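You operate a simulated robot arm through the tools that you are given. There is no shell and no other tool.

You run a simulated robot arm. Do the job below in one go: nothing can be reset, and whatever is moved stays where it is left.

TASK
Set the press up for the red wheel at 6 bar.
Fine: air on, wheel in the nest, slide in.

The check looks at the end state, three seconds after you hand in, the way a careful person would. Anything else that was tipped, shoved, dropped, spilled or broken makes it a failure.

THE ROBOT
A 6-joint arm with a two-finger gripper, fixed in place. Base frame: the origin is on the floor under the middle of its stand, x ahead of it, y to its left, z up; the work surface is at about z = 0.84. Units: m, degrees, N and s.
It reaches about 1.206 m from its shoulder. Its first joint turns from -166.0 to 166.0 degrees. Payload 2.45 kg.
Tool frame: the origin (TCP) lies between the finger pads and is the grasp point; the fingertips stand 0.02 m ahead of it; z points along the fingers, y is the line along which they close. The gripper opens to 0.14 m; its body begins 0.168 m behind the TCP.
Orientation is that of the tool frame in the base frame, as [roll, pitch, yaw] about the fixed x, y, z axes, in that order (R = Rz(yaw) Ry(pitch) Rx(roll)). With the fingers straight down and closing along the base's y, the tool's x points along the base's -x, its y along +y and its z along -z.

THE INTERFACE
- The arm moves only by the tool jog_arm. Its argument "commands" is a list of rows, each a list of 7 numbers: the shift along the tool's x, y, z in mm, then the turn, a rotation vector about the tool's x, y, z in degrees, then the finger opening in mm, from 0 to 140. In form: [[x, y, z, wx, wy, wz, gripper], ...]. A call has 1 to 20 rows; each row is the pose to reach, as a shift and turn from the pose commanded when the call began, along the tool's axes at that moment. Rows are played at 5 a second. More than 0.05 m and 8.6 degrees between two rows, or a gripper value outside its range, and nothing of the call is played. Where a pose cannot be reached the arm comes as near as it can. A force on the tool above 50 N (or 10 N above the force at the start of the call, whichever is more), or a blocked arm, ends the call early, and 0.2 s more pass. The fingers move at their own pace (about 0.045 m/s each) and stop on an object; they squeeze with about 35 N. The grip force told is the motor's: it shows also when the fingers shut on nothing. Time passes only in rows, and 0.2 s behind the last, so rows that repeat a pose let the fingers close. The reply holds the time, the measured pose of the TCP, the force on the tool along the base axes, the opening and the grip force, in the units named above and with some noise, with the torque about the TCP (base axes, N m) and any sound that the robot's microphone picked up.
- Cameras (640 x 400 px; columns grow to the right, rows downward): "scene" is fixed at [0.4025, -0.4895, 1.4086]; the picture's right is [0.95, -0.30, 0.00], its down [-0.12, -0.39, -0.91] and it looks along [0.28, 0.87, -0.41] (base axes); focal length 342 px, centre (320, 200). "wrist" rides on the gripper at [0.078, 0.011, -0.209] in the tool frame; the picture's right is [-0.14, 0.99, 0.00], its down [-0.92, -0.13, -0.37] and it looks along [-0.36, -0.05, 0.93] (tool axes); focal length 280 px, centre (320, 200). There is no depth. A picture from a camera that has moved, and an enlarged one, comes with that camera's place and axes in the base frame and with its lens. The place of the scene camera against the robot may be out by one fixed shift of up to 0.025 m in any direction.
- grab_frame(camera): a new picture of that camera. It takes no simulated time.
- zoom(camera, box): a new picture of the part [left, top, right, bottom] of that camera's present view, enlarged. It takes no simulated time.
- finish_job(): hands the job in; it is judged then, once.

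Places have to be worked out from the pictures, the camera data and where the tool is seen. Open the gripper and draw the arm clear of the work before you hand the job in, unless the task says otherwise.

The tools are called after ">>>" as a command line: name --pt "numbers of a row" for each row, then --argument value for the rest, lists and objects as JSON in quotes. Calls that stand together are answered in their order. jog_arm: Moves the arm, as the interface text tells. Its arguments: {"type":"object","properties":{"commands":{"type":"array","items":{"type":"array","items":{"type":"number"}}}},"required":["commands"]} The other tools are called the same way: grab_frame (camera) takes a picture; zoom (camera, box) takes an enlarged picture of a part of a camera's view; finish_job () hands the job in.

At the start:

```text
t: 0.0
tcp_pos: [0.4037, 0.31, 1.2513]
tcp_rot: [-180.0, 0.1, -179.9]
contact_force: [0.0, -0.9, -1.0]
wrist_torque: [0.0, -0.02, -0.01]
grip_width: 0.1397
gripper_force: 0.1
```

scene: 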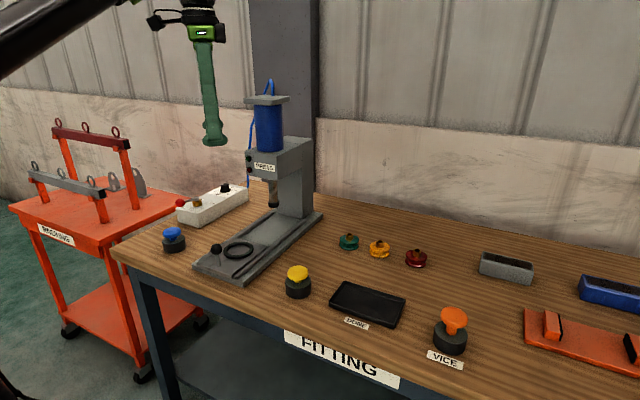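
wrist: 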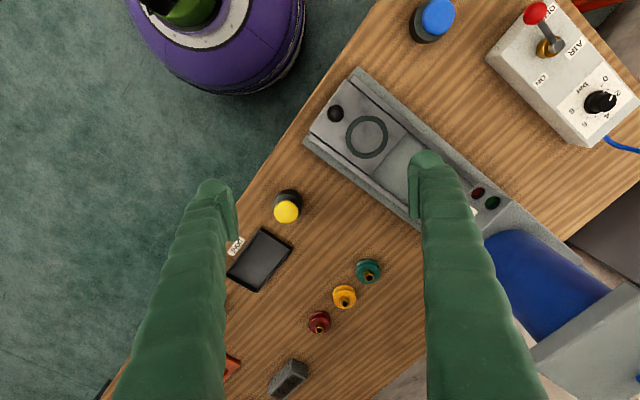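

I'll start by looking closer at the press, the air box and the wheels before moving anything.

>>> zoom --camera "scene" --box '[160, 160, 340, 290]'

>>> zoom --camera "wrist" --box '[460, 0, 640, 160]'

>>> zoom --camera "scene" --box '[320, 210, 460, 300]'

>>> zoom --camera "wrist" --box '[300, 50, 520, 220]'

>>> zoom --camera "wrist" --box '[290, 240, 410, 350]'

```text
3.08 times, centred on (250, 225) of scene
camera zoom: at [0.4025, -0.4895, 1.4086], right [0.95, -0.3, 0.0], down [-0.12, -0.39, -0.91], along [0.28, 0.87, -0.41], focal length 1052 px, centre (535, 123)
```

zoom: 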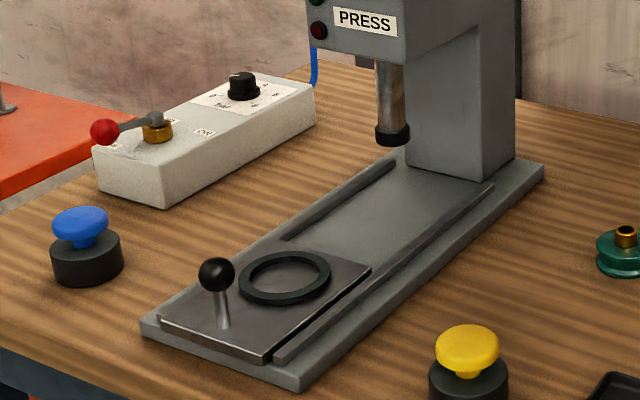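

```text
2.50 times, centred on (550, 80) of wrist
camera zoom: at [0.326, 0.3206, 1.4619], right [0.14, 0.99, 0.0], down [0.92, -0.13, 0.37], along [0.37, -0.05, -0.93], focal length 701 px, centre (-255, 500)
```

zoom: 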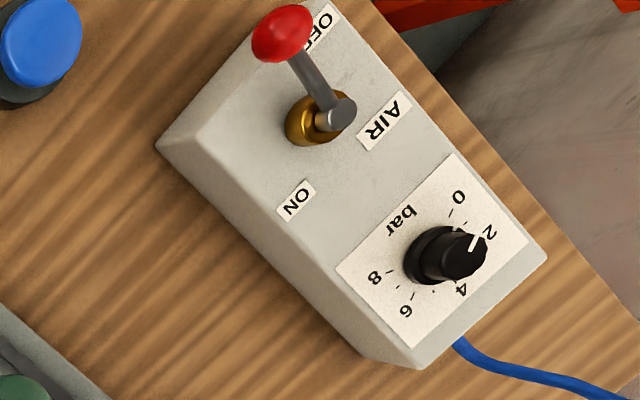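

```text
4.44 times, centred on (390, 255) of scene
camera zoom: at [0.4025, -0.4895, 1.4086], right [0.95, -0.3, 0.0], down [-0.12, -0.39, -0.91], along [0.28, 0.87, -0.41], focal length 1520 px, centre (9, -44)
```

zoom: 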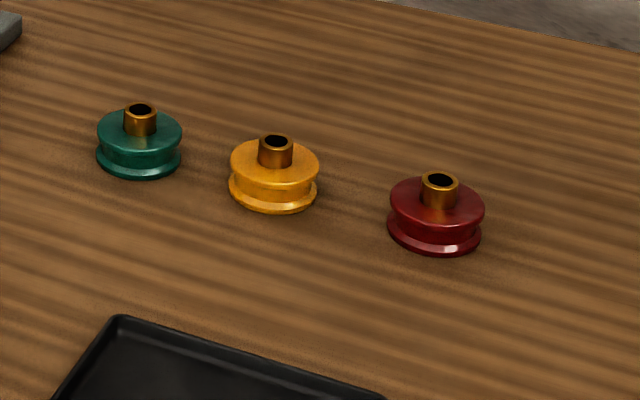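

```text
2.35 times, centred on (410, 135) of wrist
camera zoom: at [0.326, 0.3206, 1.4619], right [0.14, 0.99, 0.0], down [0.92, -0.13, 0.37], along [0.37, -0.05, -0.93], focal length 660 px, centre (108, 353)
```

zoom: 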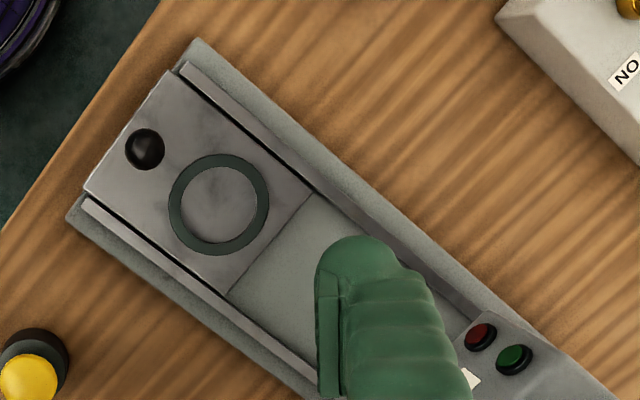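

```text
3.64 times, centred on (350, 295) of wrist
camera zoom: at [0.326, 0.3206, 1.4619], right [0.14, 0.99, 0.0], down [0.92, -0.13, 0.37], along [0.37, -0.05, -0.93], focal length 1020 px, centre (211, -146)
```

zoom: 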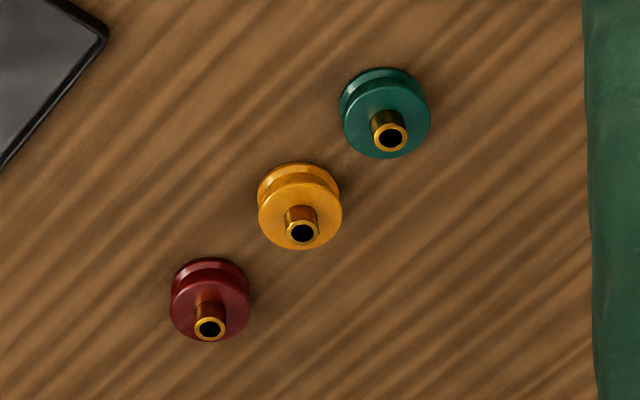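

The lever points to OFF, the dial sits near 2, the slide is out with an empty nest ring, and the red wheel stands boss-up. I'll take closer looks at the dial, the press head and the gripper fingers.

>>> zoom --camera "scene" --box '[165, 165, 265, 235]'

>>> zoom --camera "scene" --box '[230, 70, 340, 220]'

>>> zoom --camera "scene" --box '[140, 0, 260, 160]'

>>> zoom --camera "wrist" --box '[560, 60, 640, 140]'

```text
5.71 times, centred on (215, 200) of scene
camera zoom: at [0.4025, -0.4895, 1.4086], right [0.95, -0.3, 0.0], down [-0.12, -0.39, -0.91], along [0.28, 0.87, -0.41], focal length 1954 px, centre (920, 200)
```

zoom: 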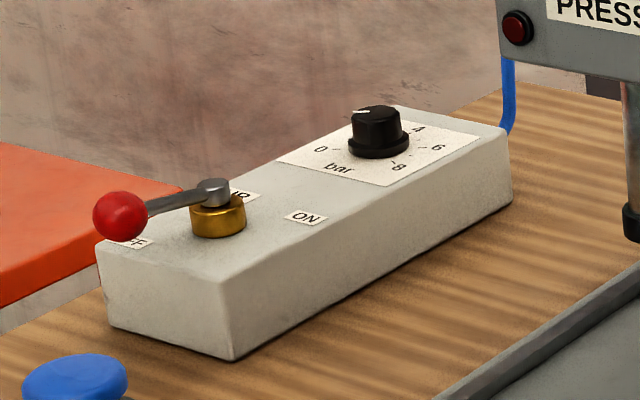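

```text
2.67 times, centred on (285, 145) of scene
camera zoom: at [0.4025, -0.4895, 1.4086], right [0.95, -0.3, 0.0], down [-0.12, -0.39, -0.91], along [0.28, 0.87, -0.41], focal length 912 px, centre (413, 347)
```

zoom: 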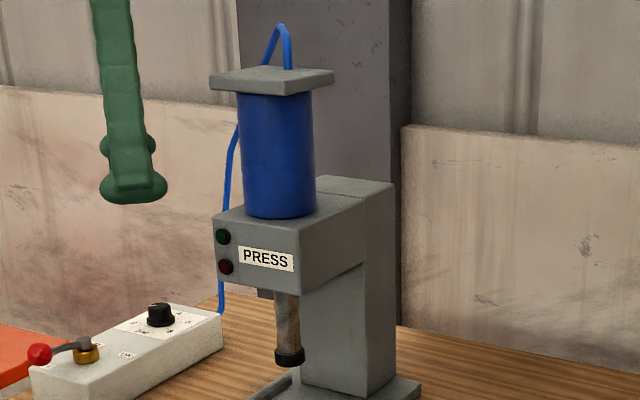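

```text
2.50 times, centred on (200, 80) of scene
camera zoom: at [0.4025, -0.4895, 1.4086], right [0.95, -0.3, 0.0], down [-0.12, -0.39, -0.91], along [0.28, 0.87, -0.41], focal length 855 px, centre (620, 500)
```

zoom: 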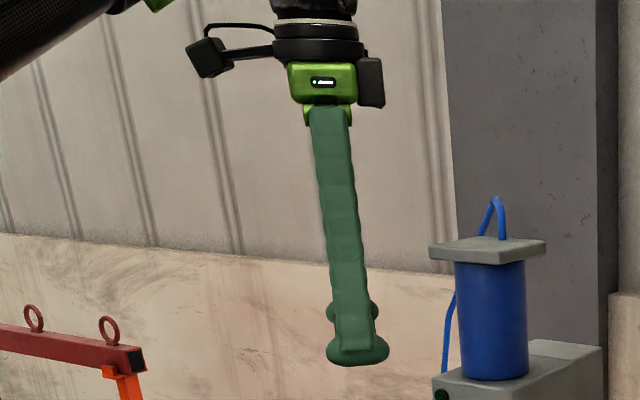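

```text
5.00 times, centred on (600, 100) of wrist
camera zoom: at [0.326, 0.3206, 1.4619], right [0.14, 0.99, 0.0], down [0.92, -0.13, 0.37], along [0.37, -0.05, -0.93], focal length 1402 px, centre (-1080, 700)
```

zoom: 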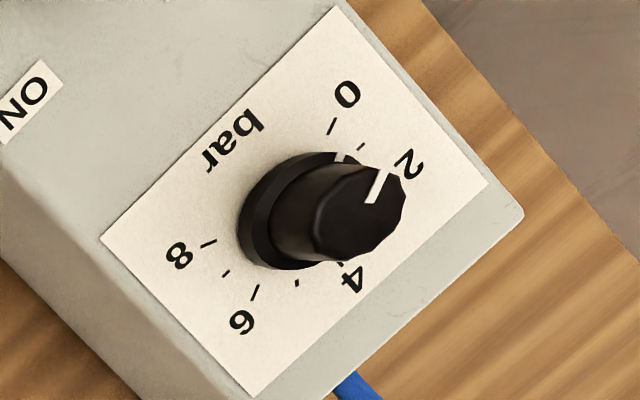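

The dial pointer seems to be at 0 rather than 2, so 6 bar would be about half a turn clockwise. I judge the box to be near (0.31–0.42, 0.73–0.84) with its top at z≈0.89. I'll bring the wrist camera over it, staying high and clear of the press head.

>>> jog_arm --pt "10 38 8 0 0 0 140" --pt "20 76 16 0 0 0 140" --pt "31 113 25 0 0 0 140" --pt "41 150 33 0 0 0 140" --pt "52 188 42 0 0 0 140" --pt "62 225 50 0 0 0 140" --pt "72 263 58 0 0 0 140" --pt "82 300 67 0 0 0 140" --pt "93 338 75 0 0 0 140" --pt "103 375 83 0 0 0 140" --pt "114 412 92 0 0 0 140" --pt "124 450 100 0 0 0 140"

>>> grab_frame --camera "wrist"

>>> grab_frame --camera "scene"

```text
t: 2.6
tcp_pos: [0.2817, 0.7608, 1.1531]
tcp_rot: [180.0, 0.0, 180.0]
contact_force: [-0.3, -1.2, 0.5]
wrist_torque: [0.08, 0.0, 0.0]
grip_width: 0.1399
gripper_force: 0.1
```

```text
taken
camera wrist: at [0.204, 0.7717, 1.3637], right [0.14, 0.99, 0.0], down [0.92, -0.13, 0.37], along [0.37, -0.05, -0.93], focal length 280 px, centre (320, 200)
```

wrist: 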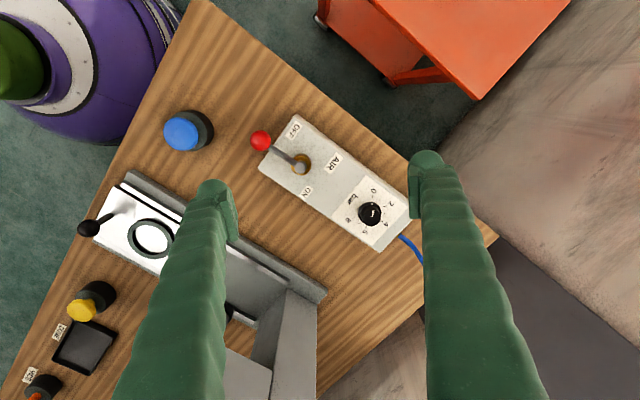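

```text
taken
```

scene: 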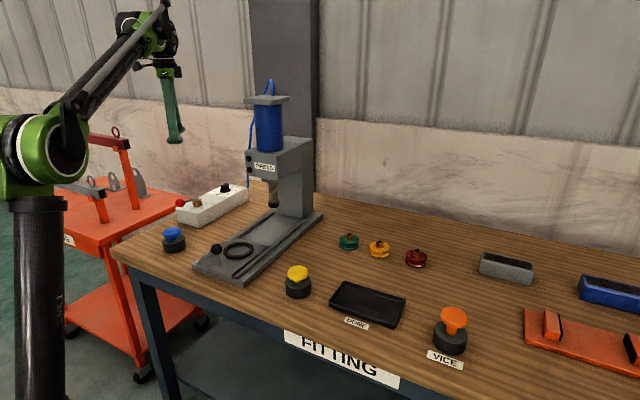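

The camera looks right down on the air box now. I'll enlarge it to measure the dial and lever.

>>> zoom --camera "wrist" --box '[240, 100, 430, 260]'

>>> zoom --camera "wrist" --box '[330, 170, 420, 250]'

>>> zoom --camera "wrist" --box '[60, 150, 360, 350]'

```text
2.50 times, centred on (335, 180) of wrist
camera zoom: at [0.204, 0.7717, 1.3637], right [0.14, 0.99, 0.0], down [0.92, -0.13, 0.37], along [0.37, -0.05, -0.93], focal length 701 px, centre (282, 250)
```

zoom: 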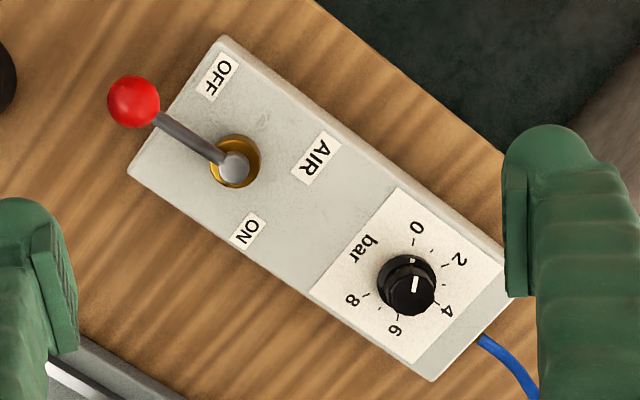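

```text
5.00 times, centred on (375, 210) of wrist
camera zoom: at [0.204, 0.7717, 1.3637], right [0.14, 0.99, 0.0], down [0.92, -0.13, 0.37], along [0.37, -0.05, -0.93], focal length 1402 px, centre (45, 150)
```

zoom: 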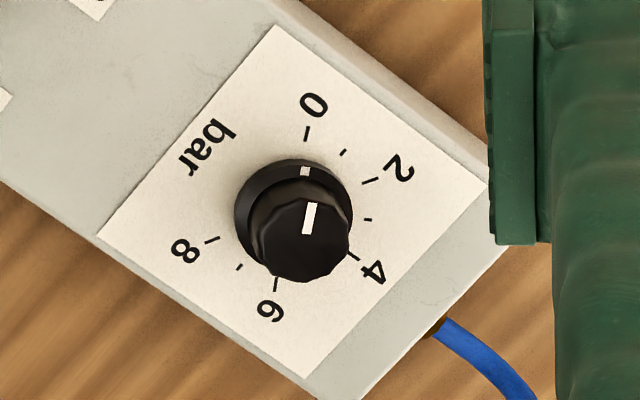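

```text
2.00 times, centred on (210, 250) of wrist
camera zoom: at [0.204, 0.7717, 1.3637], right [0.14, 0.99, 0.0], down [0.92, -0.13, 0.37], along [0.37, -0.05, -0.93], focal length 561 px, centre (540, 100)
```

zoom: 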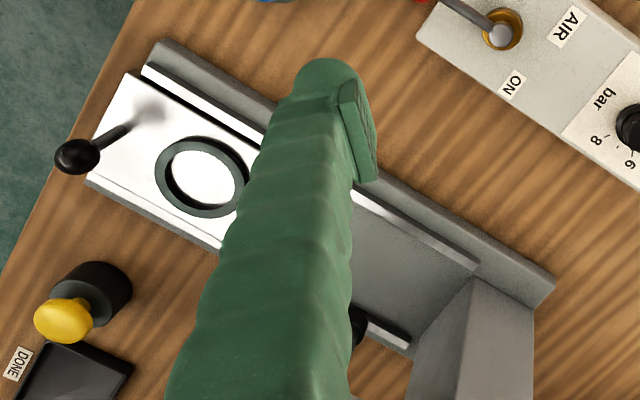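

The pointer is clearly at 0, with ticks 60° apart per 2 bar, so 6 bar is 180° clockwise from above. The dial centre comes out at about (0.424, 0.832) with its top near z 0.917, the lever pivot at about (0.3155, 0.7245), and the ball at about (0.263, 0.672, 0.93). I'll go above the dial while turning the tool −90° to leave room for a clockwise turn.

>>> jog_arm --pt "-13 6.5 5 0 0 -8.18 100" --pt "-26 13 10 0 0 -16.36 80" --pt "-39 19.5 14.5 0 0 -24.55 70" --pt "-52 26 19 0 0 -32.73 70" --pt "-65 32.5 24 0 0 -40.91 70" --pt "-78 39 29 0 0 -49.09 70" --pt "-91 45.5 34 0 0 -57.27 70" --pt "-104 52 39 0 0 -65.45 70" --pt "-117 58.5 43.5 0 0 -73.64 70" --pt "-130 65 48 0 0 -81.82 70" --pt "-142.5 71.2 53 0 0 -90 70" --pt "-142.5 71.2 53 0 0 -90 70"

>>> grab_frame --camera "wrist"

>>> grab_frame --camera "scene"

```text
t: 5.2
tcp_pos: [0.4217, 0.8327, 1.0988]
tcp_rot: [-179.9, 0.0, -90.0]
contact_force: [0.1, 0.6, -0.2]
wrist_torque: [-0.02, 0.01, 0.0]
grip_width: 0.0699
gripper_force: 0.1
```

```text
taken
camera wrist: at [0.4122, 0.7542, 1.3093], right [-0.99, 0.14, 0.0], down [0.13, 0.92, 0.37], along [0.05, 0.36, -0.93], focal length 280 px, centre (320, 200)
```

wrist: 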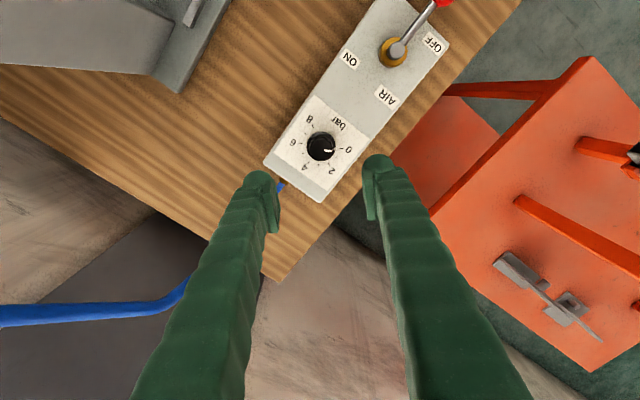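

```text
taken
```

scene: 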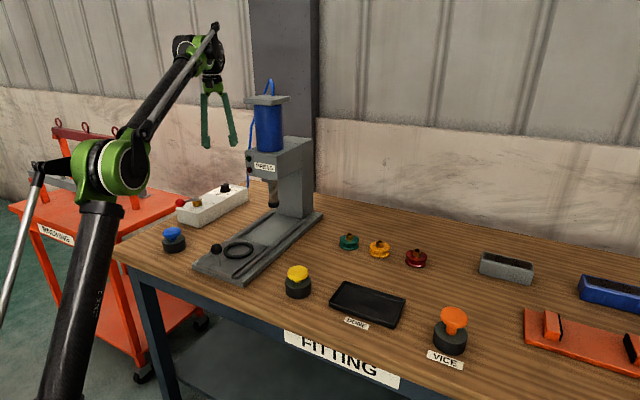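

I'm above the dial at (0.422, 0.833, 1.099), with the dial lying between the fingers in the picture. The blue hose seems to pass near the left finger, so I'll zoom on it and the dial before descending.

>>> zoom --camera "wrist" --box '[230, 80, 400, 220]'

>>> zoom --camera "wrist" --box '[0, 120, 320, 400]'

>>> zoom --camera "scene" --box '[170, 20, 330, 220]'

```text
2.86 times, centred on (315, 150) of wrist
camera zoom: at [0.4122, 0.7542, 1.3093], right [-0.99, 0.14, 0.0], down [0.13, 0.92, 0.37], along [0.05, 0.36, -0.93], focal length 801 px, centre (334, 343)
```

zoom: 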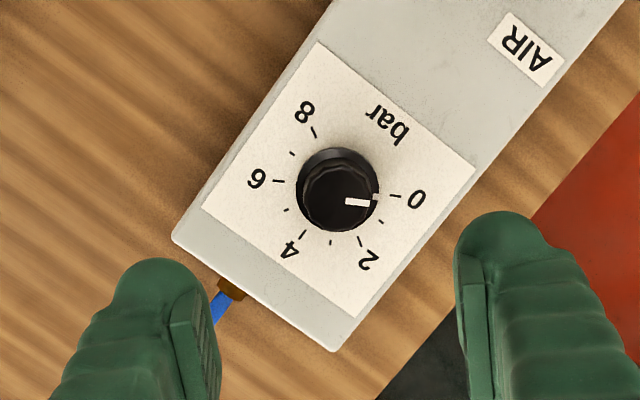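

```text
1.43 times, centred on (160, 260) of wrist
camera zoom: at [0.4122, 0.7542, 1.3093], right [-0.99, 0.14, 0.0], down [0.13, 0.92, 0.37], along [0.05, 0.36, -0.93], focal length 401 px, centre (549, 114)
```

zoom: 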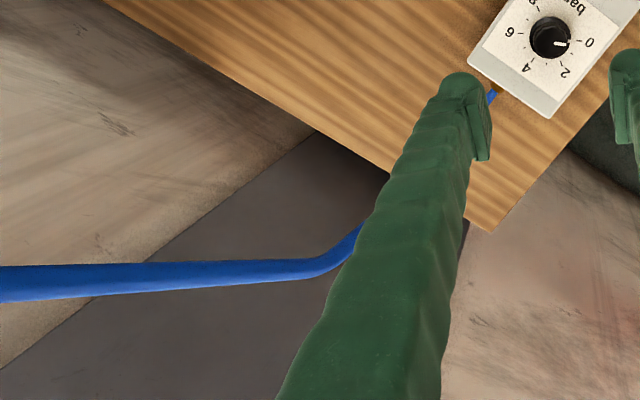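

```text
2.00 times, centred on (250, 120) of scene
camera zoom: at [0.4025, -0.4895, 1.4086], right [0.95, -0.3, 0.0], down [-0.12, -0.39, -0.91], along [0.28, 0.87, -0.41], focal length 684 px, centre (460, 360)
```

zoom: 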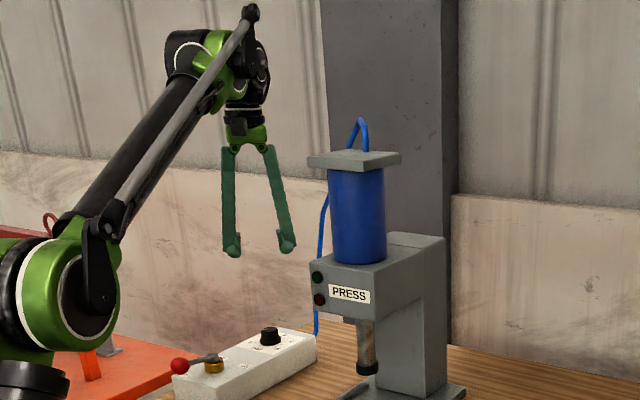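

The hose leaves the box end, rises near (0.50–0.545, 0.885), and bends at z≈1.13, so it is about 8 cm from the dial centre. Turning from −90° to 0° keeps the fingers out of that quadrant. I'll descend straight down to TCP z≈0.96 and check alignment.

>>> jog_arm --pt "0 0 35 0 0 0 70" --pt "0 0 70 0 0 0 70" --pt "0 0 105 0 0 0 70" --pt "0 0 139 0 0 0 70" --pt "0 0 139 0 0 0 70"

>>> grab_frame --camera "wrist"

>>> zoom --camera "scene" --box '[160, 80, 300, 230]'

```text
t: 6.4
tcp_pos: [0.4235, 0.8323, 0.9588]
tcp_rot: [-179.9, 0.0, -90.0]
contact_force: [-1.1, -0.4, 0.4]
wrist_torque: [0.01, 0.0, 0.0]
grip_width: 0.0699
gripper_force: 0.1
```

```text
taken
camera wrist: at [0.413, 0.7543, 1.1694], right [-0.99, 0.14, 0.0], down [0.13, 0.92, 0.37], along [0.05, 0.36, -0.93], focal length 280 px, centre (320, 200)
```

wrist: 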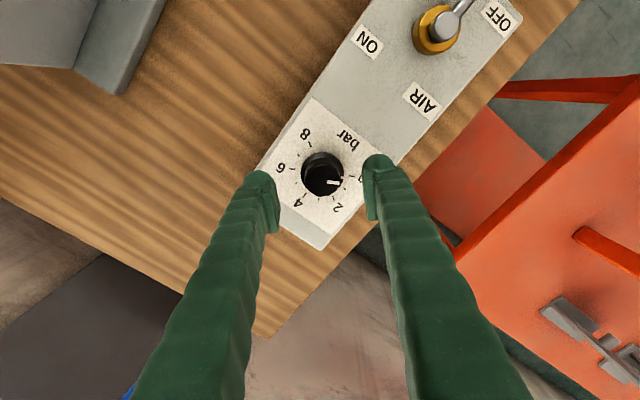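

```text
2.67 times, centred on (230, 155) of scene
camera zoom: at [0.4025, -0.4895, 1.4086], right [0.95, -0.3, 0.0], down [-0.12, -0.39, -0.91], along [0.28, 0.87, -0.41], focal length 912 px, centre (560, 320)
```

zoom: 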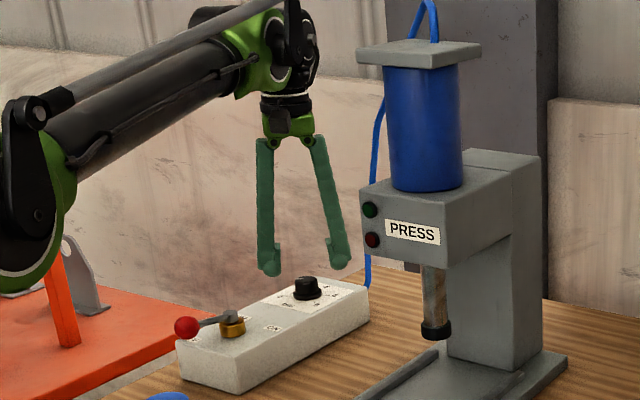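

The knob sits centred between the fingers and matches my estimate. I'll lower another 38 mm so the tips flank the knob above the skirt, then close on it.

>>> jog_arm --pt "0 0 15 0 0 0 70" --pt "0 0 30 0 0 0 70" --pt "0 0 38 0 0 0 70" --pt "0 0 38 0 0 0 50" --pt "0 0 38 0 0 0 30" --pt "0 0 38 0 0 0 20" --pt "0 0 38 0 0 0 20" --pt "0 0 38 0 0 0 20"

>>> grab_frame --camera "wrist"

>>> zoom --camera "scene" --box '[160, 130, 270, 230]'

```text
t: 7.9
tcp_pos: [0.4216, 0.8308, 0.9268]
tcp_rot: [-179.9, 0.2, -90.0]
contact_force: [-3.8, 6.6, 47.9]
wrist_torque: [0.08, 0.53, -0.02]
grip_width: 0.0317
gripper_force: 25.3
stopped in row 7: the force on the tool passed its limit at 58 N (the readings are from after the stop); the commanded pose is now the measured one
```

```text
taken
camera wrist: at [0.4105, 0.7516, 1.1367], right [-0.99, 0.14, 0.0], down [0.13, 0.92, 0.37], along [0.05, 0.37, -0.93], focal length 280 px, centre (320, 200)
```

wrist: 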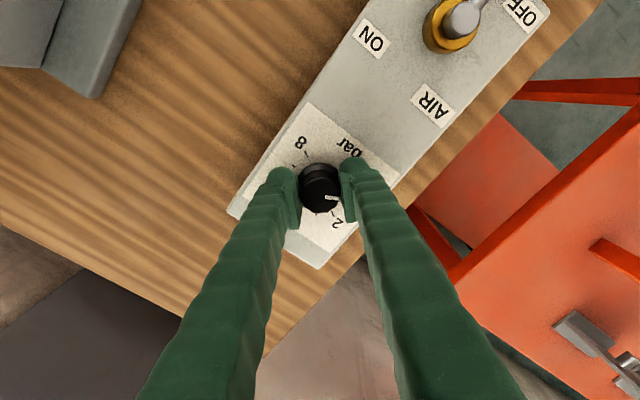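

```text
4.00 times, centred on (215, 180) of scene
camera zoom: at [0.4025, -0.4895, 1.4086], right [0.95, -0.3, 0.0], down [-0.12, -0.39, -0.91], along [0.28, 0.87, -0.41], focal length 1368 px, centre (740, 280)
```

zoom: 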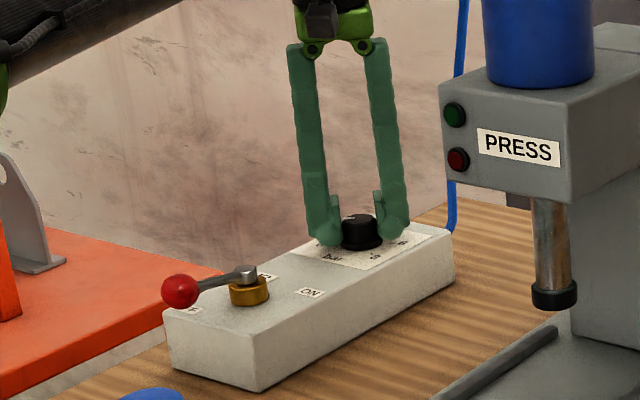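

The tips met the knob's skirt while closing (about 48 N upward), so the skirt is slightly higher than I judged. I'll open a little, rise 5 mm, and close again on the knob.

>>> jog_arm --pt "0 0 -3 0 0 0 45" --pt "0 0 -5 0 0 0 45" --pt "0 0 -5 0 0 0 45" --pt "0 0 -5 0 0 0 20" --pt "0 0 -5 0 0 0 20" --pt "0 0 -5 0 0 0 20" --pt "0 0 -5 0 0 0 20"

>>> zoom --camera "wrist" --box '[240, 110, 410, 270]'

```text
t: 9.5
tcp_pos: [0.4215, 0.8313, 0.9285]
tcp_rot: [-179.9, -0.1, -90.0]
contact_force: [-16.5, -8.7, -15.4]
wrist_torque: [-0.05, 0.13, -0.02]
grip_width: 0.0309
gripper_force: 45.0
```

```text
2.50 times, centred on (325, 190) of wrist
camera zoom: at [0.4108, 0.7538, 1.1386], right [-0.99, 0.14, 0.0], down [0.13, 0.92, 0.37], along [0.05, 0.37, -0.93], focal length 701 px, centre (308, 225)
```

zoom: 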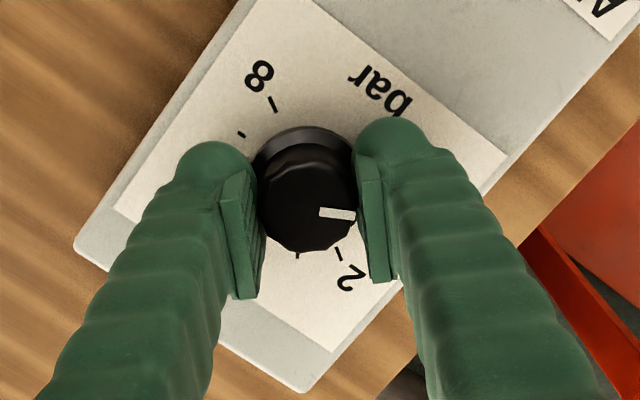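

The knob is gripped (31 mm) with some side load, so my centre is off by a millimetre or two. I'll relieve that with a small shift, then turn the tool +90° about its axis (clockwise from above).

>>> jog_arm --pt "0.8 1.5 2 0 0 0 20" --pt "0.8 1.5 2 0 0 7.5 20" --pt "0.8 1.5 2 0 0 15 20" --pt "0.8 1.5 2 0 0 22.5 20" --pt "0.8 1.5 2 0 0 30 20" --pt "0.8 1.5 2 0 0 37.5 20" --pt "0.8 1.5 2 0 0 45 20" --pt "0.8 1.5 2 0 0 52.5 20" --pt "0.8 1.5 2 0 0 60 20" --pt "0.8 1.5 2 0 0 67.5 20" --pt "0.8 1.5 2 0 0 75 20" --pt "0.8 1.5 2 0 0 82.5 20" --pt "0.8 1.5 2 0 0 90 20" --pt "0.8 1.5 2 0 0 90 20"

>>> zoom --camera "wrist" --box '[240, 110, 410, 270]'

>>> zoom --camera "scene" --box '[160, 130, 270, 230]'

```text
t: 10.3
tcp_pos: [0.4207, 0.8304, 0.9277]
tcp_rot: [-179.8, 0.3, -103.2]
contact_force: [1.4, 8.9, 12.5]
wrist_torque: [0.07, 0.1, 0.0]
grip_width: 0.0305
gripper_force: 45.3
stopped in row 3: the force on the tool passed its limit at 54 N (the readings are from after the stop); the commanded pose is now the measured one
```

```text
2.50 times, centred on (325, 190) of wrist
camera zoom: at [0.3927, 0.757, 1.1377], right [-0.93, 0.36, 0.0], down [0.33, 0.87, 0.37], along [0.14, 0.35, -0.93], focal length 701 px, centre (308, 225)
```

zoom: 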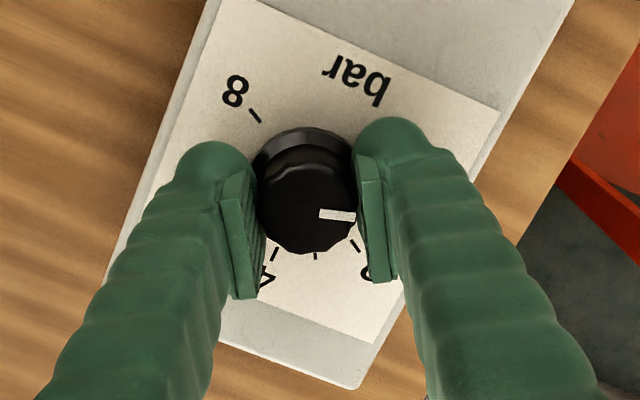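

```text
4.00 times, centred on (215, 180) of scene
camera zoom: at [0.4025, -0.4895, 1.4086], right [0.95, -0.3, 0.0], down [-0.12, -0.39, -0.91], along [0.28, 0.87, -0.41], focal length 1368 px, centre (740, 280)
```

zoom: 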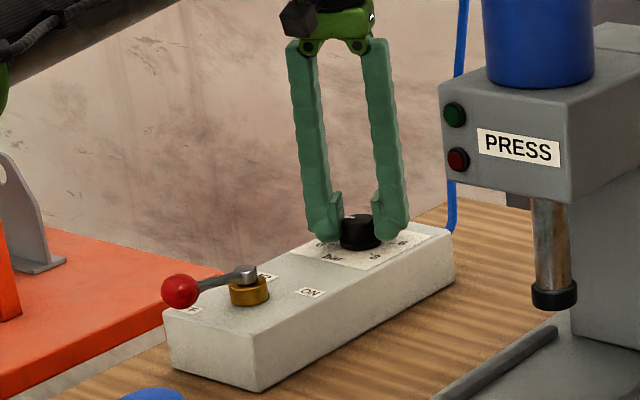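

The knob turned with the fingers by about 13° before the force limit tripped, so the grip and the direction are right. Readings are low again, so I'll continue more slowly in 3° steps.

>>> jog_arm --pt "0 0 0 0 0 0 20" --pt "0 0 0 0 0 2 20" --pt "0 0 0 0 0 4 20" --pt "0 0 0 0 0 7 20" --pt "0 0 0 0 0 10 20" --pt "0 0 0 0 0 13 20" --pt "0 0 0 0 0 16 20" --pt "0 0 0 0 0 16 20"

```text
t: 12.1
tcp_pos: [0.4205, 0.8319, 0.9285]
tcp_rot: [-179.9, 0.3, -119.3]
contact_force: [10.7, 12.1, 22.8]
wrist_torque: [0.21, -0.1, 0.0]
grip_width: 0.0309
gripper_force: 45.1
```

Smooth now: yaw is −119° with the knob following. I'll relieve the small side load and carry on turning to about −180°.

>>> jog_arm --pt "-1.2 -0.4 -2 0 0 0 20" --pt "-1.2 -0.4 -2 0 0 3 20" --pt "-1.2 -0.4 -2 0 0 7 20" --pt "-1.2 -0.4 -2 0 0 11 20" --pt "-1.2 -0.4 -2 0 0 15 20" --pt "-1.2 -0.4 -2 0 0 19 20" --pt "-1.2 -0.4 -2 0 0 23 20" --pt "-1.2 -0.4 -2 0 0 27 20" --pt "-1.2 -0.4 -2 0 0 30 20" --pt "-1.2 -0.4 -2 0 0 30 20"

>>> zoom --camera "wrist" --box '[240, 110, 410, 270]'

```text
t: 14.3
tcp_pos: [0.4215, 0.8305, 0.9293]
tcp_rot: [179.9, 0.3, -149.3]
contact_force: [-1.7, -29.3, -27.4]
wrist_torque: [-0.28, 0.09, 0.04]
grip_width: 0.0307
gripper_force: 44.7
```

```text
2.50 times, centred on (325, 190) of wrist
camera zoom: at [0.3499, 0.8005, 1.1392], right [-0.39, 0.92, 0.0], down [0.86, 0.36, 0.37], along [0.34, 0.15, -0.93], focal length 701 px, centre (308, 225)
```

zoom: 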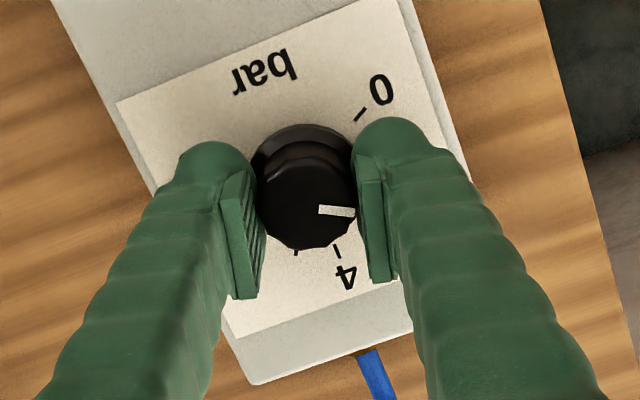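

Pointer is tracking with the fingers at the "2"-ish side; side loads of ~29 N mean I over-relieved by about 1 mm. I'll correct that and turn another 30°.

>>> jog_arm --pt "0.5 -0.9 1 0 0 0 20" --pt "0.5 -0.9 1 0 0 3 20" --pt "0.5 -0.9 1 0 0 7 20" --pt "0.5 -0.9 1 0 0 11 20" --pt "0.5 -0.9 1 0 0 15 20" --pt "0.5 -0.9 1 0 0 19 20" --pt "0.5 -0.9 1 0 0 23 20" --pt "0.5 -0.9 1 0 0 27 20" --pt "0.5 -0.9 1 0 0 30 20" --pt "0.5 -0.9 1 0 0 30 20"

>>> zoom --camera "wrist" --box '[240, 110, 410, 270]'

```text
t: 16.5
tcp_pos: [0.4218, 0.8303, 0.928]
tcp_rot: [179.8, 0.2, -179.2]
contact_force: [24.8, 15.9, 25.5]
wrist_torque: [0.21, -0.32, -0.02]
grip_width: 0.0309
gripper_force: 45.1
```

```text
2.50 times, centred on (325, 190) of wrist
camera zoom: at [0.3439, 0.8396, 1.1385], right [0.12, 0.99, 0.0], down [0.92, -0.12, 0.37], along [0.37, -0.04, -0.93], focal length 701 px, centre (308, 225)
```

zoom: 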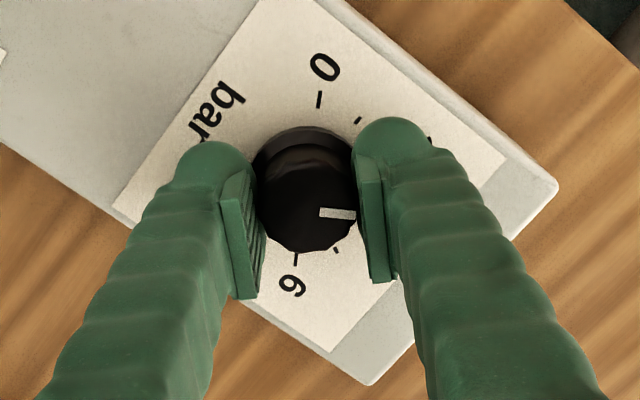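

Pointer is now about half way (≈3 bar). The knob follows rigidly, so I'll relieve the side load by under a millimetre and continue another 30°.

>>> jog_arm --pt "-0.7 0.5 -0.7 0 0 0 20" --pt "-0.7 0.5 -0.7 0 0 3 20" --pt "-0.7 0.5 -0.7 0 0 7 20" --pt "-0.7 0.5 -0.7 0 0 11 20" --pt "-0.7 0.5 -0.7 0 0 15 20" --pt "-0.7 0.5 -0.7 0 0 19 20" --pt "-0.7 0.5 -0.7 0 0 23 20" --pt "-0.7 0.5 -0.7 0 0 27 20" --pt "-0.7 0.5 -0.7 0 0 30 20" --pt "-0.7 0.5 -0.7 0 0 30 20"

>>> zoom --camera "wrist" --box '[240, 110, 410, 270]'

>>> grab_frame --camera "scene"

```text
t: 17.9
tcp_pos: [0.4215, 0.8316, 0.9288]
tcp_rot: [179.9, 0.2, 162.9]
contact_force: [-1.7, -12.0, -9.5]
wrist_torque: [-0.01, -0.02, 0.02]
grip_width: 0.0308
gripper_force: 44.5
stopped in row 6: the force on the tool passed its limit at 53 N (the readings are from after the stop); the commanded pose is now the measured one
```

```text
2.50 times, centred on (325, 190) of wrist
camera zoom: at [0.3508, 0.8638, 1.1386], right [0.42, 0.91, 0.0], down [0.84, -0.39, 0.37], along [0.34, -0.16, -0.93], focal length 701 px, centre (308, 225)
```

zoom: 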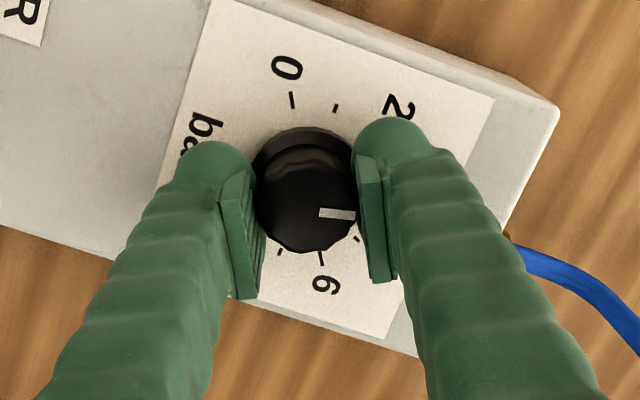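

```text
taken
```

scene: 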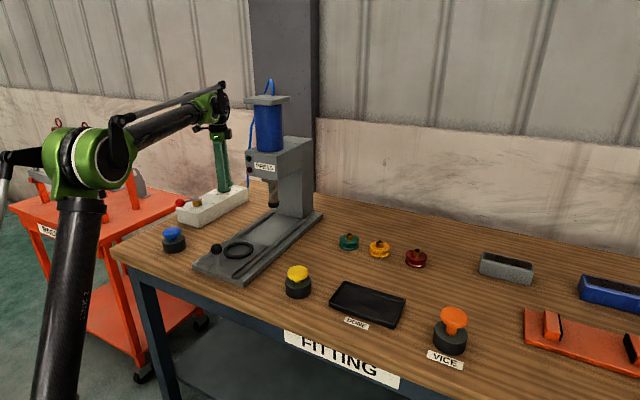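

Force tripped once but reset to near zero; yaw is 163°, meaning 107° of the 180° are done. I'll continue from here without any offset in slow 2.5° rows.

>>> jog_arm --pt "0 0 0 0 0 2 20" --pt "0 0 0 0 0 4.5 20" --pt "0 0 0 0 0 7 20" --pt "0 0 0 0 0 9.5 20" --pt "0 0 0 0 0 12 20" --pt "0 0 0 0 0 14.5 20" --pt "0 0 0 0 0 17 20" --pt "0 0 0 0 0 19 20" --pt "0 0 0 0 0 19 20"

```text
t: 19.6
tcp_pos: [0.4211, 0.8297, 0.9294]
tcp_rot: [180.0, 0.1, 144.4]
contact_force: [-2.5, -10.7, -7.2]
wrist_torque: [0.1, 0.25, -0.02]
grip_width: 0.0307
gripper_force: 45.6
stopped in row 8: the force on the tool passed its limit at 51 N (the readings are from after the stop); the commanded pose is now the measured one
```

Yaw 144°, so 125.6° done with the pose reset again. I'll keep going in the same way.

>>> jog_arm --pt "0 0 0 0 0 2 20" --pt "0 0 0 0 0 4.5 20" --pt "0 0 0 0 0 7 20" --pt "0 0 0 0 0 9.5 20" --pt "0 0 0 0 0 12 20" --pt "0 0 0 0 0 14.5 20" --pt "0 0 0 0 0 17 20" --pt "0 0 0 0 0 17 20"

>>> zoom --camera "wrist" --box '[240, 110, 410, 270]'

>>> grab_frame --camera "scene"

```text
t: 21.4
tcp_pos: [0.4211, 0.8306, 0.9288]
tcp_rot: [180.0, 0.0, 127.4]
contact_force: [-14.1, -21.7, -24.5]
wrist_torque: [-0.11, 0.15, 0.04]
grip_width: 0.0308
gripper_force: 44.8
```

```text
2.50 times, centred on (325, 190) of wrist
camera zoom: at [0.3834, 0.8988, 1.1389], right [0.87, 0.49, 0.0], down [0.46, -0.81, 0.37], along [0.18, -0.32, -0.93], focal length 701 px, centre (308, 225)
```

zoom: 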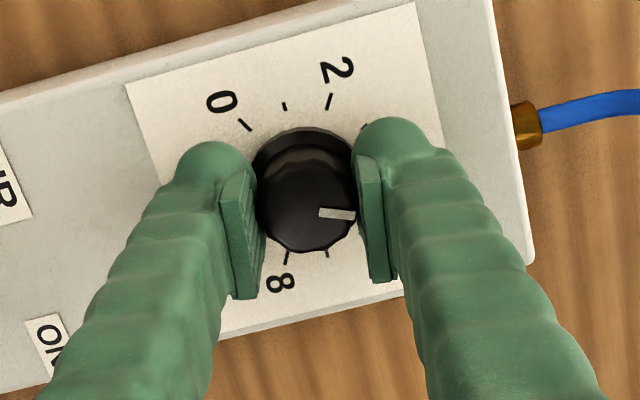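

```text
taken
```

scene: 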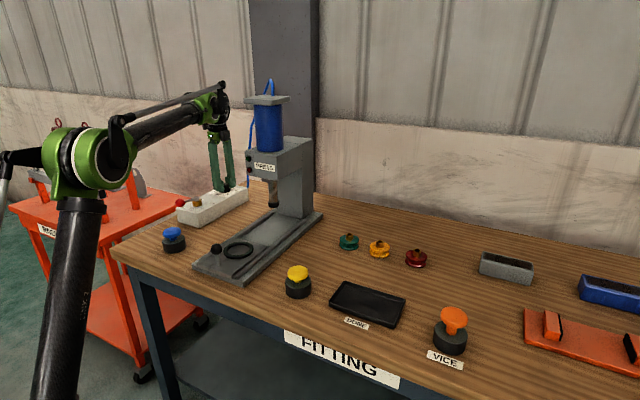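

The knob is still following, at yaw 127° with 37° left. I'll relieve slightly and turn another 18°.

>>> jog_arm --pt "-0.2 -0.6 0.6 0 0 0 20" --pt "-0.2 -0.6 0.6 0 0 2.5 20" --pt "-0.2 -0.6 0.6 0 0 5 20" --pt "-0.2 -0.6 0.6 0 0 7.5 20" --pt "-0.2 -0.6 0.6 0 0 10 20" --pt "-0.2 -0.6 0.6 0 0 12.5 20" --pt "-0.2 -0.6 0.6 0 0 15 20" --pt "-0.2 -0.6 0.6 0 0 18 20" --pt "-0.2 -0.6 0.6 0 0 18 20"

```text
t: 23.4
tcp_pos: [0.4219, 0.8303, 0.9292]
tcp_rot: [179.9, -0.1, 109.4]
contact_force: [-10.4, -5.2, -1.4]
wrist_torque: [-0.07, 0.08, 0.03]
grip_width: 0.0307
gripper_force: 45.5
```

Forces are small, yaw 109.4°. I'll turn the last ~19.4° and check the pointer against the 6 mark.

>>> jog_arm --pt "0 0 0 0 0 2.5 20" --pt "0 0 0 0 0 5 20" --pt "0 0 0 0 0 7.5 20" --pt "0 0 0 0 0 10 20" --pt "0 0 0 0 0 12.5 20" --pt "0 0 0 0 0 15 20" --pt "0 0 0 0 0 17.5 20" --pt "0 0 0 0 0 19.4 20" --pt "0 0 0 0 0 19.4 20"

>>> zoom --camera "wrist" --box '[240, 110, 410, 270]'

>>> zoom --camera "scene" --box '[170, 150, 270, 230]'

```text
t: 25.4
tcp_pos: [0.42, 0.8292, 0.9294]
tcp_rot: [179.9, -0.1, 90.1]
contact_force: [-7.5, -1.8, 12.5]
wrist_torque: [0.06, 0.09, -0.01]
grip_width: 0.0307
gripper_force: 45.7
```

```text
2.50 times, centred on (325, 190) of wrist
camera zoom: at [0.4322, 0.9078, 1.1391], right [0.99, -0.14, 0.0], down [-0.13, -0.92, 0.37], along [-0.05, -0.36, -0.93], focal length 701 px, centre (308, 225)
```

zoom: 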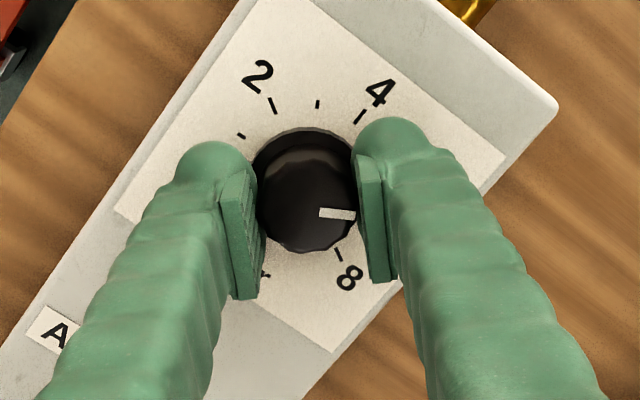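

```text
5.00 times, centred on (220, 190) of scene
camera zoom: at [0.4025, -0.4895, 1.4086], right [0.95, -0.3, 0.0], down [-0.12, -0.39, -0.91], along [0.28, 0.87, -0.41], focal length 1709 px, centre (820, 250)
```

zoom: 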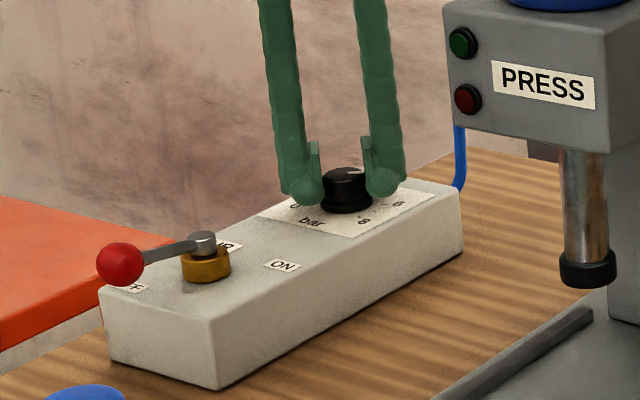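

The tool has turned the full 180° and the pointer should sit at 6. I'll open the fingers to 65 mm, rise straight up and look at the dial unobstructed.

>>> jog_arm --pt "0 0 0 0 0 0 45" --pt "0 0 0 0 0 0 60" --pt "0 0 0 0 0 0 65" --pt "0 0 -20 0 0 0 65" --pt "0 0 -50 0 0 0 65" --pt "0 0 -85 0 0 0 65" --pt "0 0 -120 0 0 0 65" --pt "0 0 -120 0 0 0 65"

>>> zoom --camera "wrist" --box '[240, 80, 410, 240]'

>>> grab_frame --camera "wrist"

```text
t: 27.2
tcp_pos: [0.4213, 0.8287, 1.0472]
tcp_rot: [179.8, 0.0, 90.0]
contact_force: [0.6, 0.2, 0.1]
wrist_torque: [0.03, 0.0, 0.0]
grip_width: 0.0648
gripper_force: 0.1
```

```text
2.50 times, centred on (325, 160) of wrist
camera zoom: at [0.4325, 0.9068, 1.258], right [0.99, -0.14, 0.0], down [-0.13, -0.92, 0.37], along [-0.05, -0.36, -0.93], focal length 701 px, centre (308, 300)
```

zoom: 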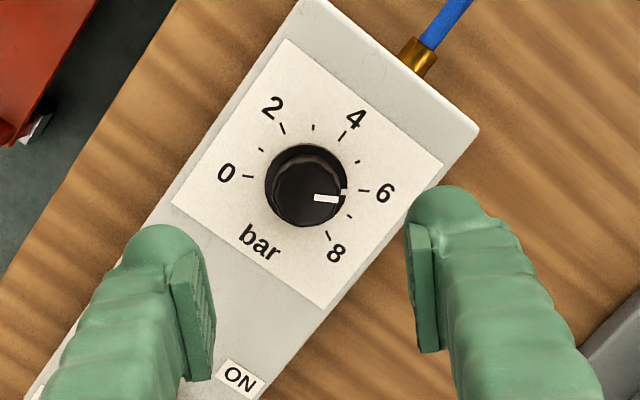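

```text
taken
camera wrist: at [0.4325, 0.9068, 1.258], right [0.99, -0.14, 0.0], down [-0.13, -0.92, 0.37], along [-0.05, -0.36, -0.93], focal length 280 px, centre (320, 200)
```

wrist: 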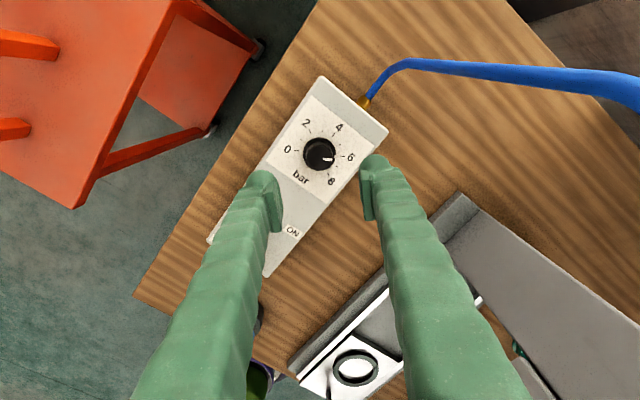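

The pointer's skirt mark lines up with the 6 tick. I'll enlarge once more to confirm the angle.

>>> zoom --camera "wrist" --box '[285, 120, 365, 190]'

```text
5.71 times, centred on (325, 155) of wrist
camera zoom: at [0.4325, 0.9068, 1.258], right [0.99, -0.14, 0.0], down [-0.13, -0.92, 0.37], along [-0.05, -0.36, -0.93], focal length 1602 px, centre (291, 457)
```

zoom: 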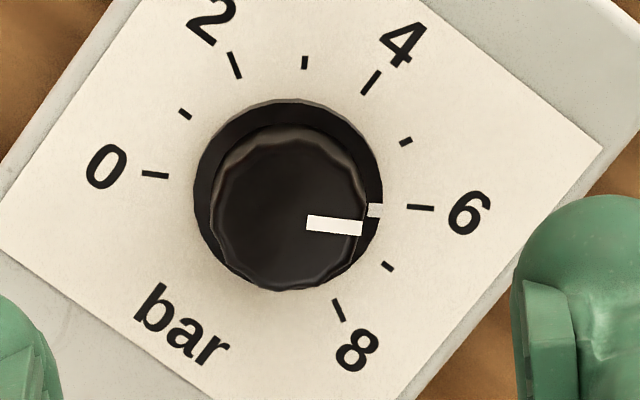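

Dial reads 6 bar. Next is the lever: the tool now closes along base x, so I can cage the ball between the fingers and sweep it 90° about the pivot toward ON. First I'll move above the ball at about (0.263, 0.672).

>>> jog_arm --pt "-26 -26 0 0 0 0 65" --pt "-52 -53 4 0 0 0 65" --pt "-78 -79 8 0 0 0 65" --pt "-105 -106 12 0 0 0 65" --pt "-131 -132 16 0 0 0 65" --pt "-157 -158 20 0 0 0 65" --pt "-157 -158 20 0 0 0 65"

>>> grab_frame --camera "wrist"

>>> grab_frame --camera "scene"

```text
t: 28.9
tcp_pos: [0.2639, 0.6738, 1.029]
tcp_rot: [179.9, 0.0, 90.0]
contact_force: [0.8, 0.4, -1.2]
wrist_torque: [-0.01, 0.0, 0.0]
grip_width: 0.065
gripper_force: 0.1
```

```text
taken
camera wrist: at [0.2749, 0.7513, 1.2387], right [0.99, -0.14, 0.0], down [-0.13, -0.92, 0.37], along [-0.05, -0.36, -0.93], focal length 280 px, centre (320, 200)
```

wrist: 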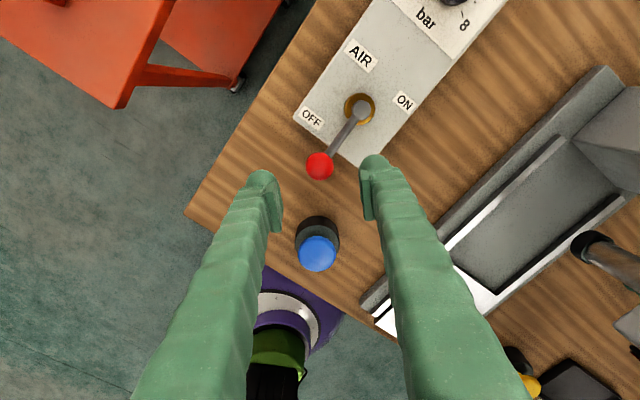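

```text
taken
```

scene: 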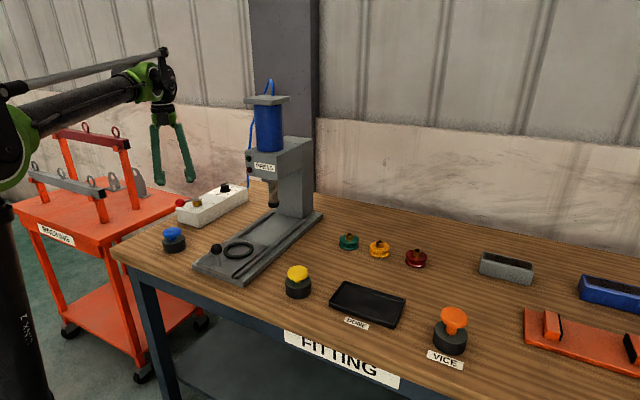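

Ball is right under the TCP, confirmed at (0.264, 0.672, 0.93). I'll lower so the fingertips straddle it at z≈0.911 (box top ≈0.90) and narrow the gap to 46 mm.

>>> jog_arm --pt "0 0 30 0 0 0 65" --pt "0 0 60 0 0 0 65" --pt "0 0 82 0 0 0 65" --pt "0 0 97 0 0 0 65" --pt "0 0 97 0 0 0 50" --pt "0 0 97 0 0 0 46"

>>> grab_frame --camera "wrist"

>>> zoom --camera "scene" --box '[130, 130, 270, 240]'

```text
t: 30.2
tcp_pos: [0.2646, 0.6735, 0.9315]
tcp_rot: [179.9, 0.0, 89.9]
contact_force: [0.4, -0.1, 0.5]
wrist_torque: [0.01, 0.0, 0.01]
grip_width: 0.0462
gripper_force: 0.0
```

```text
taken
camera wrist: at [0.2756, 0.751, 1.1425], right [0.99, -0.14, 0.0], down [-0.13, -0.92, 0.37], along [-0.05, -0.36, -0.93], focal length 280 px, centre (320, 200)
```

wrist: 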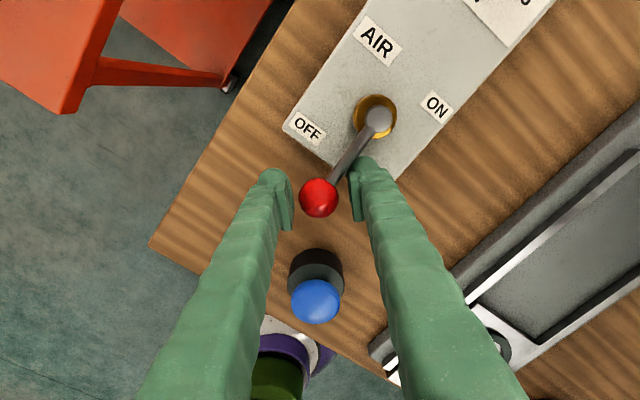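

```text
3.64 times, centred on (200, 185) of scene
camera zoom: at [0.4025, -0.4895, 1.4086], right [0.95, -0.3, 0.0], down [-0.12, -0.39, -0.91], along [0.28, 0.87, -0.41], focal length 1243 px, centre (756, 254)
```

zoom: 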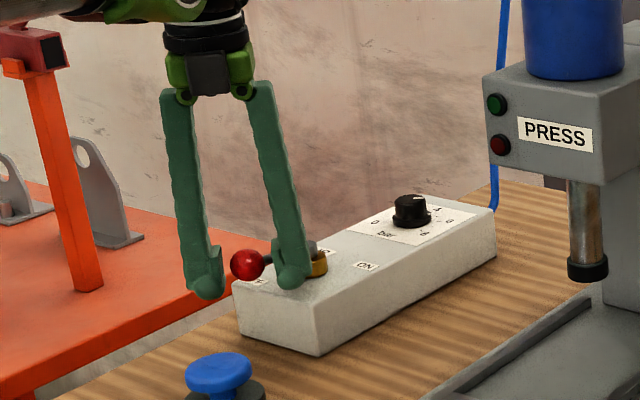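

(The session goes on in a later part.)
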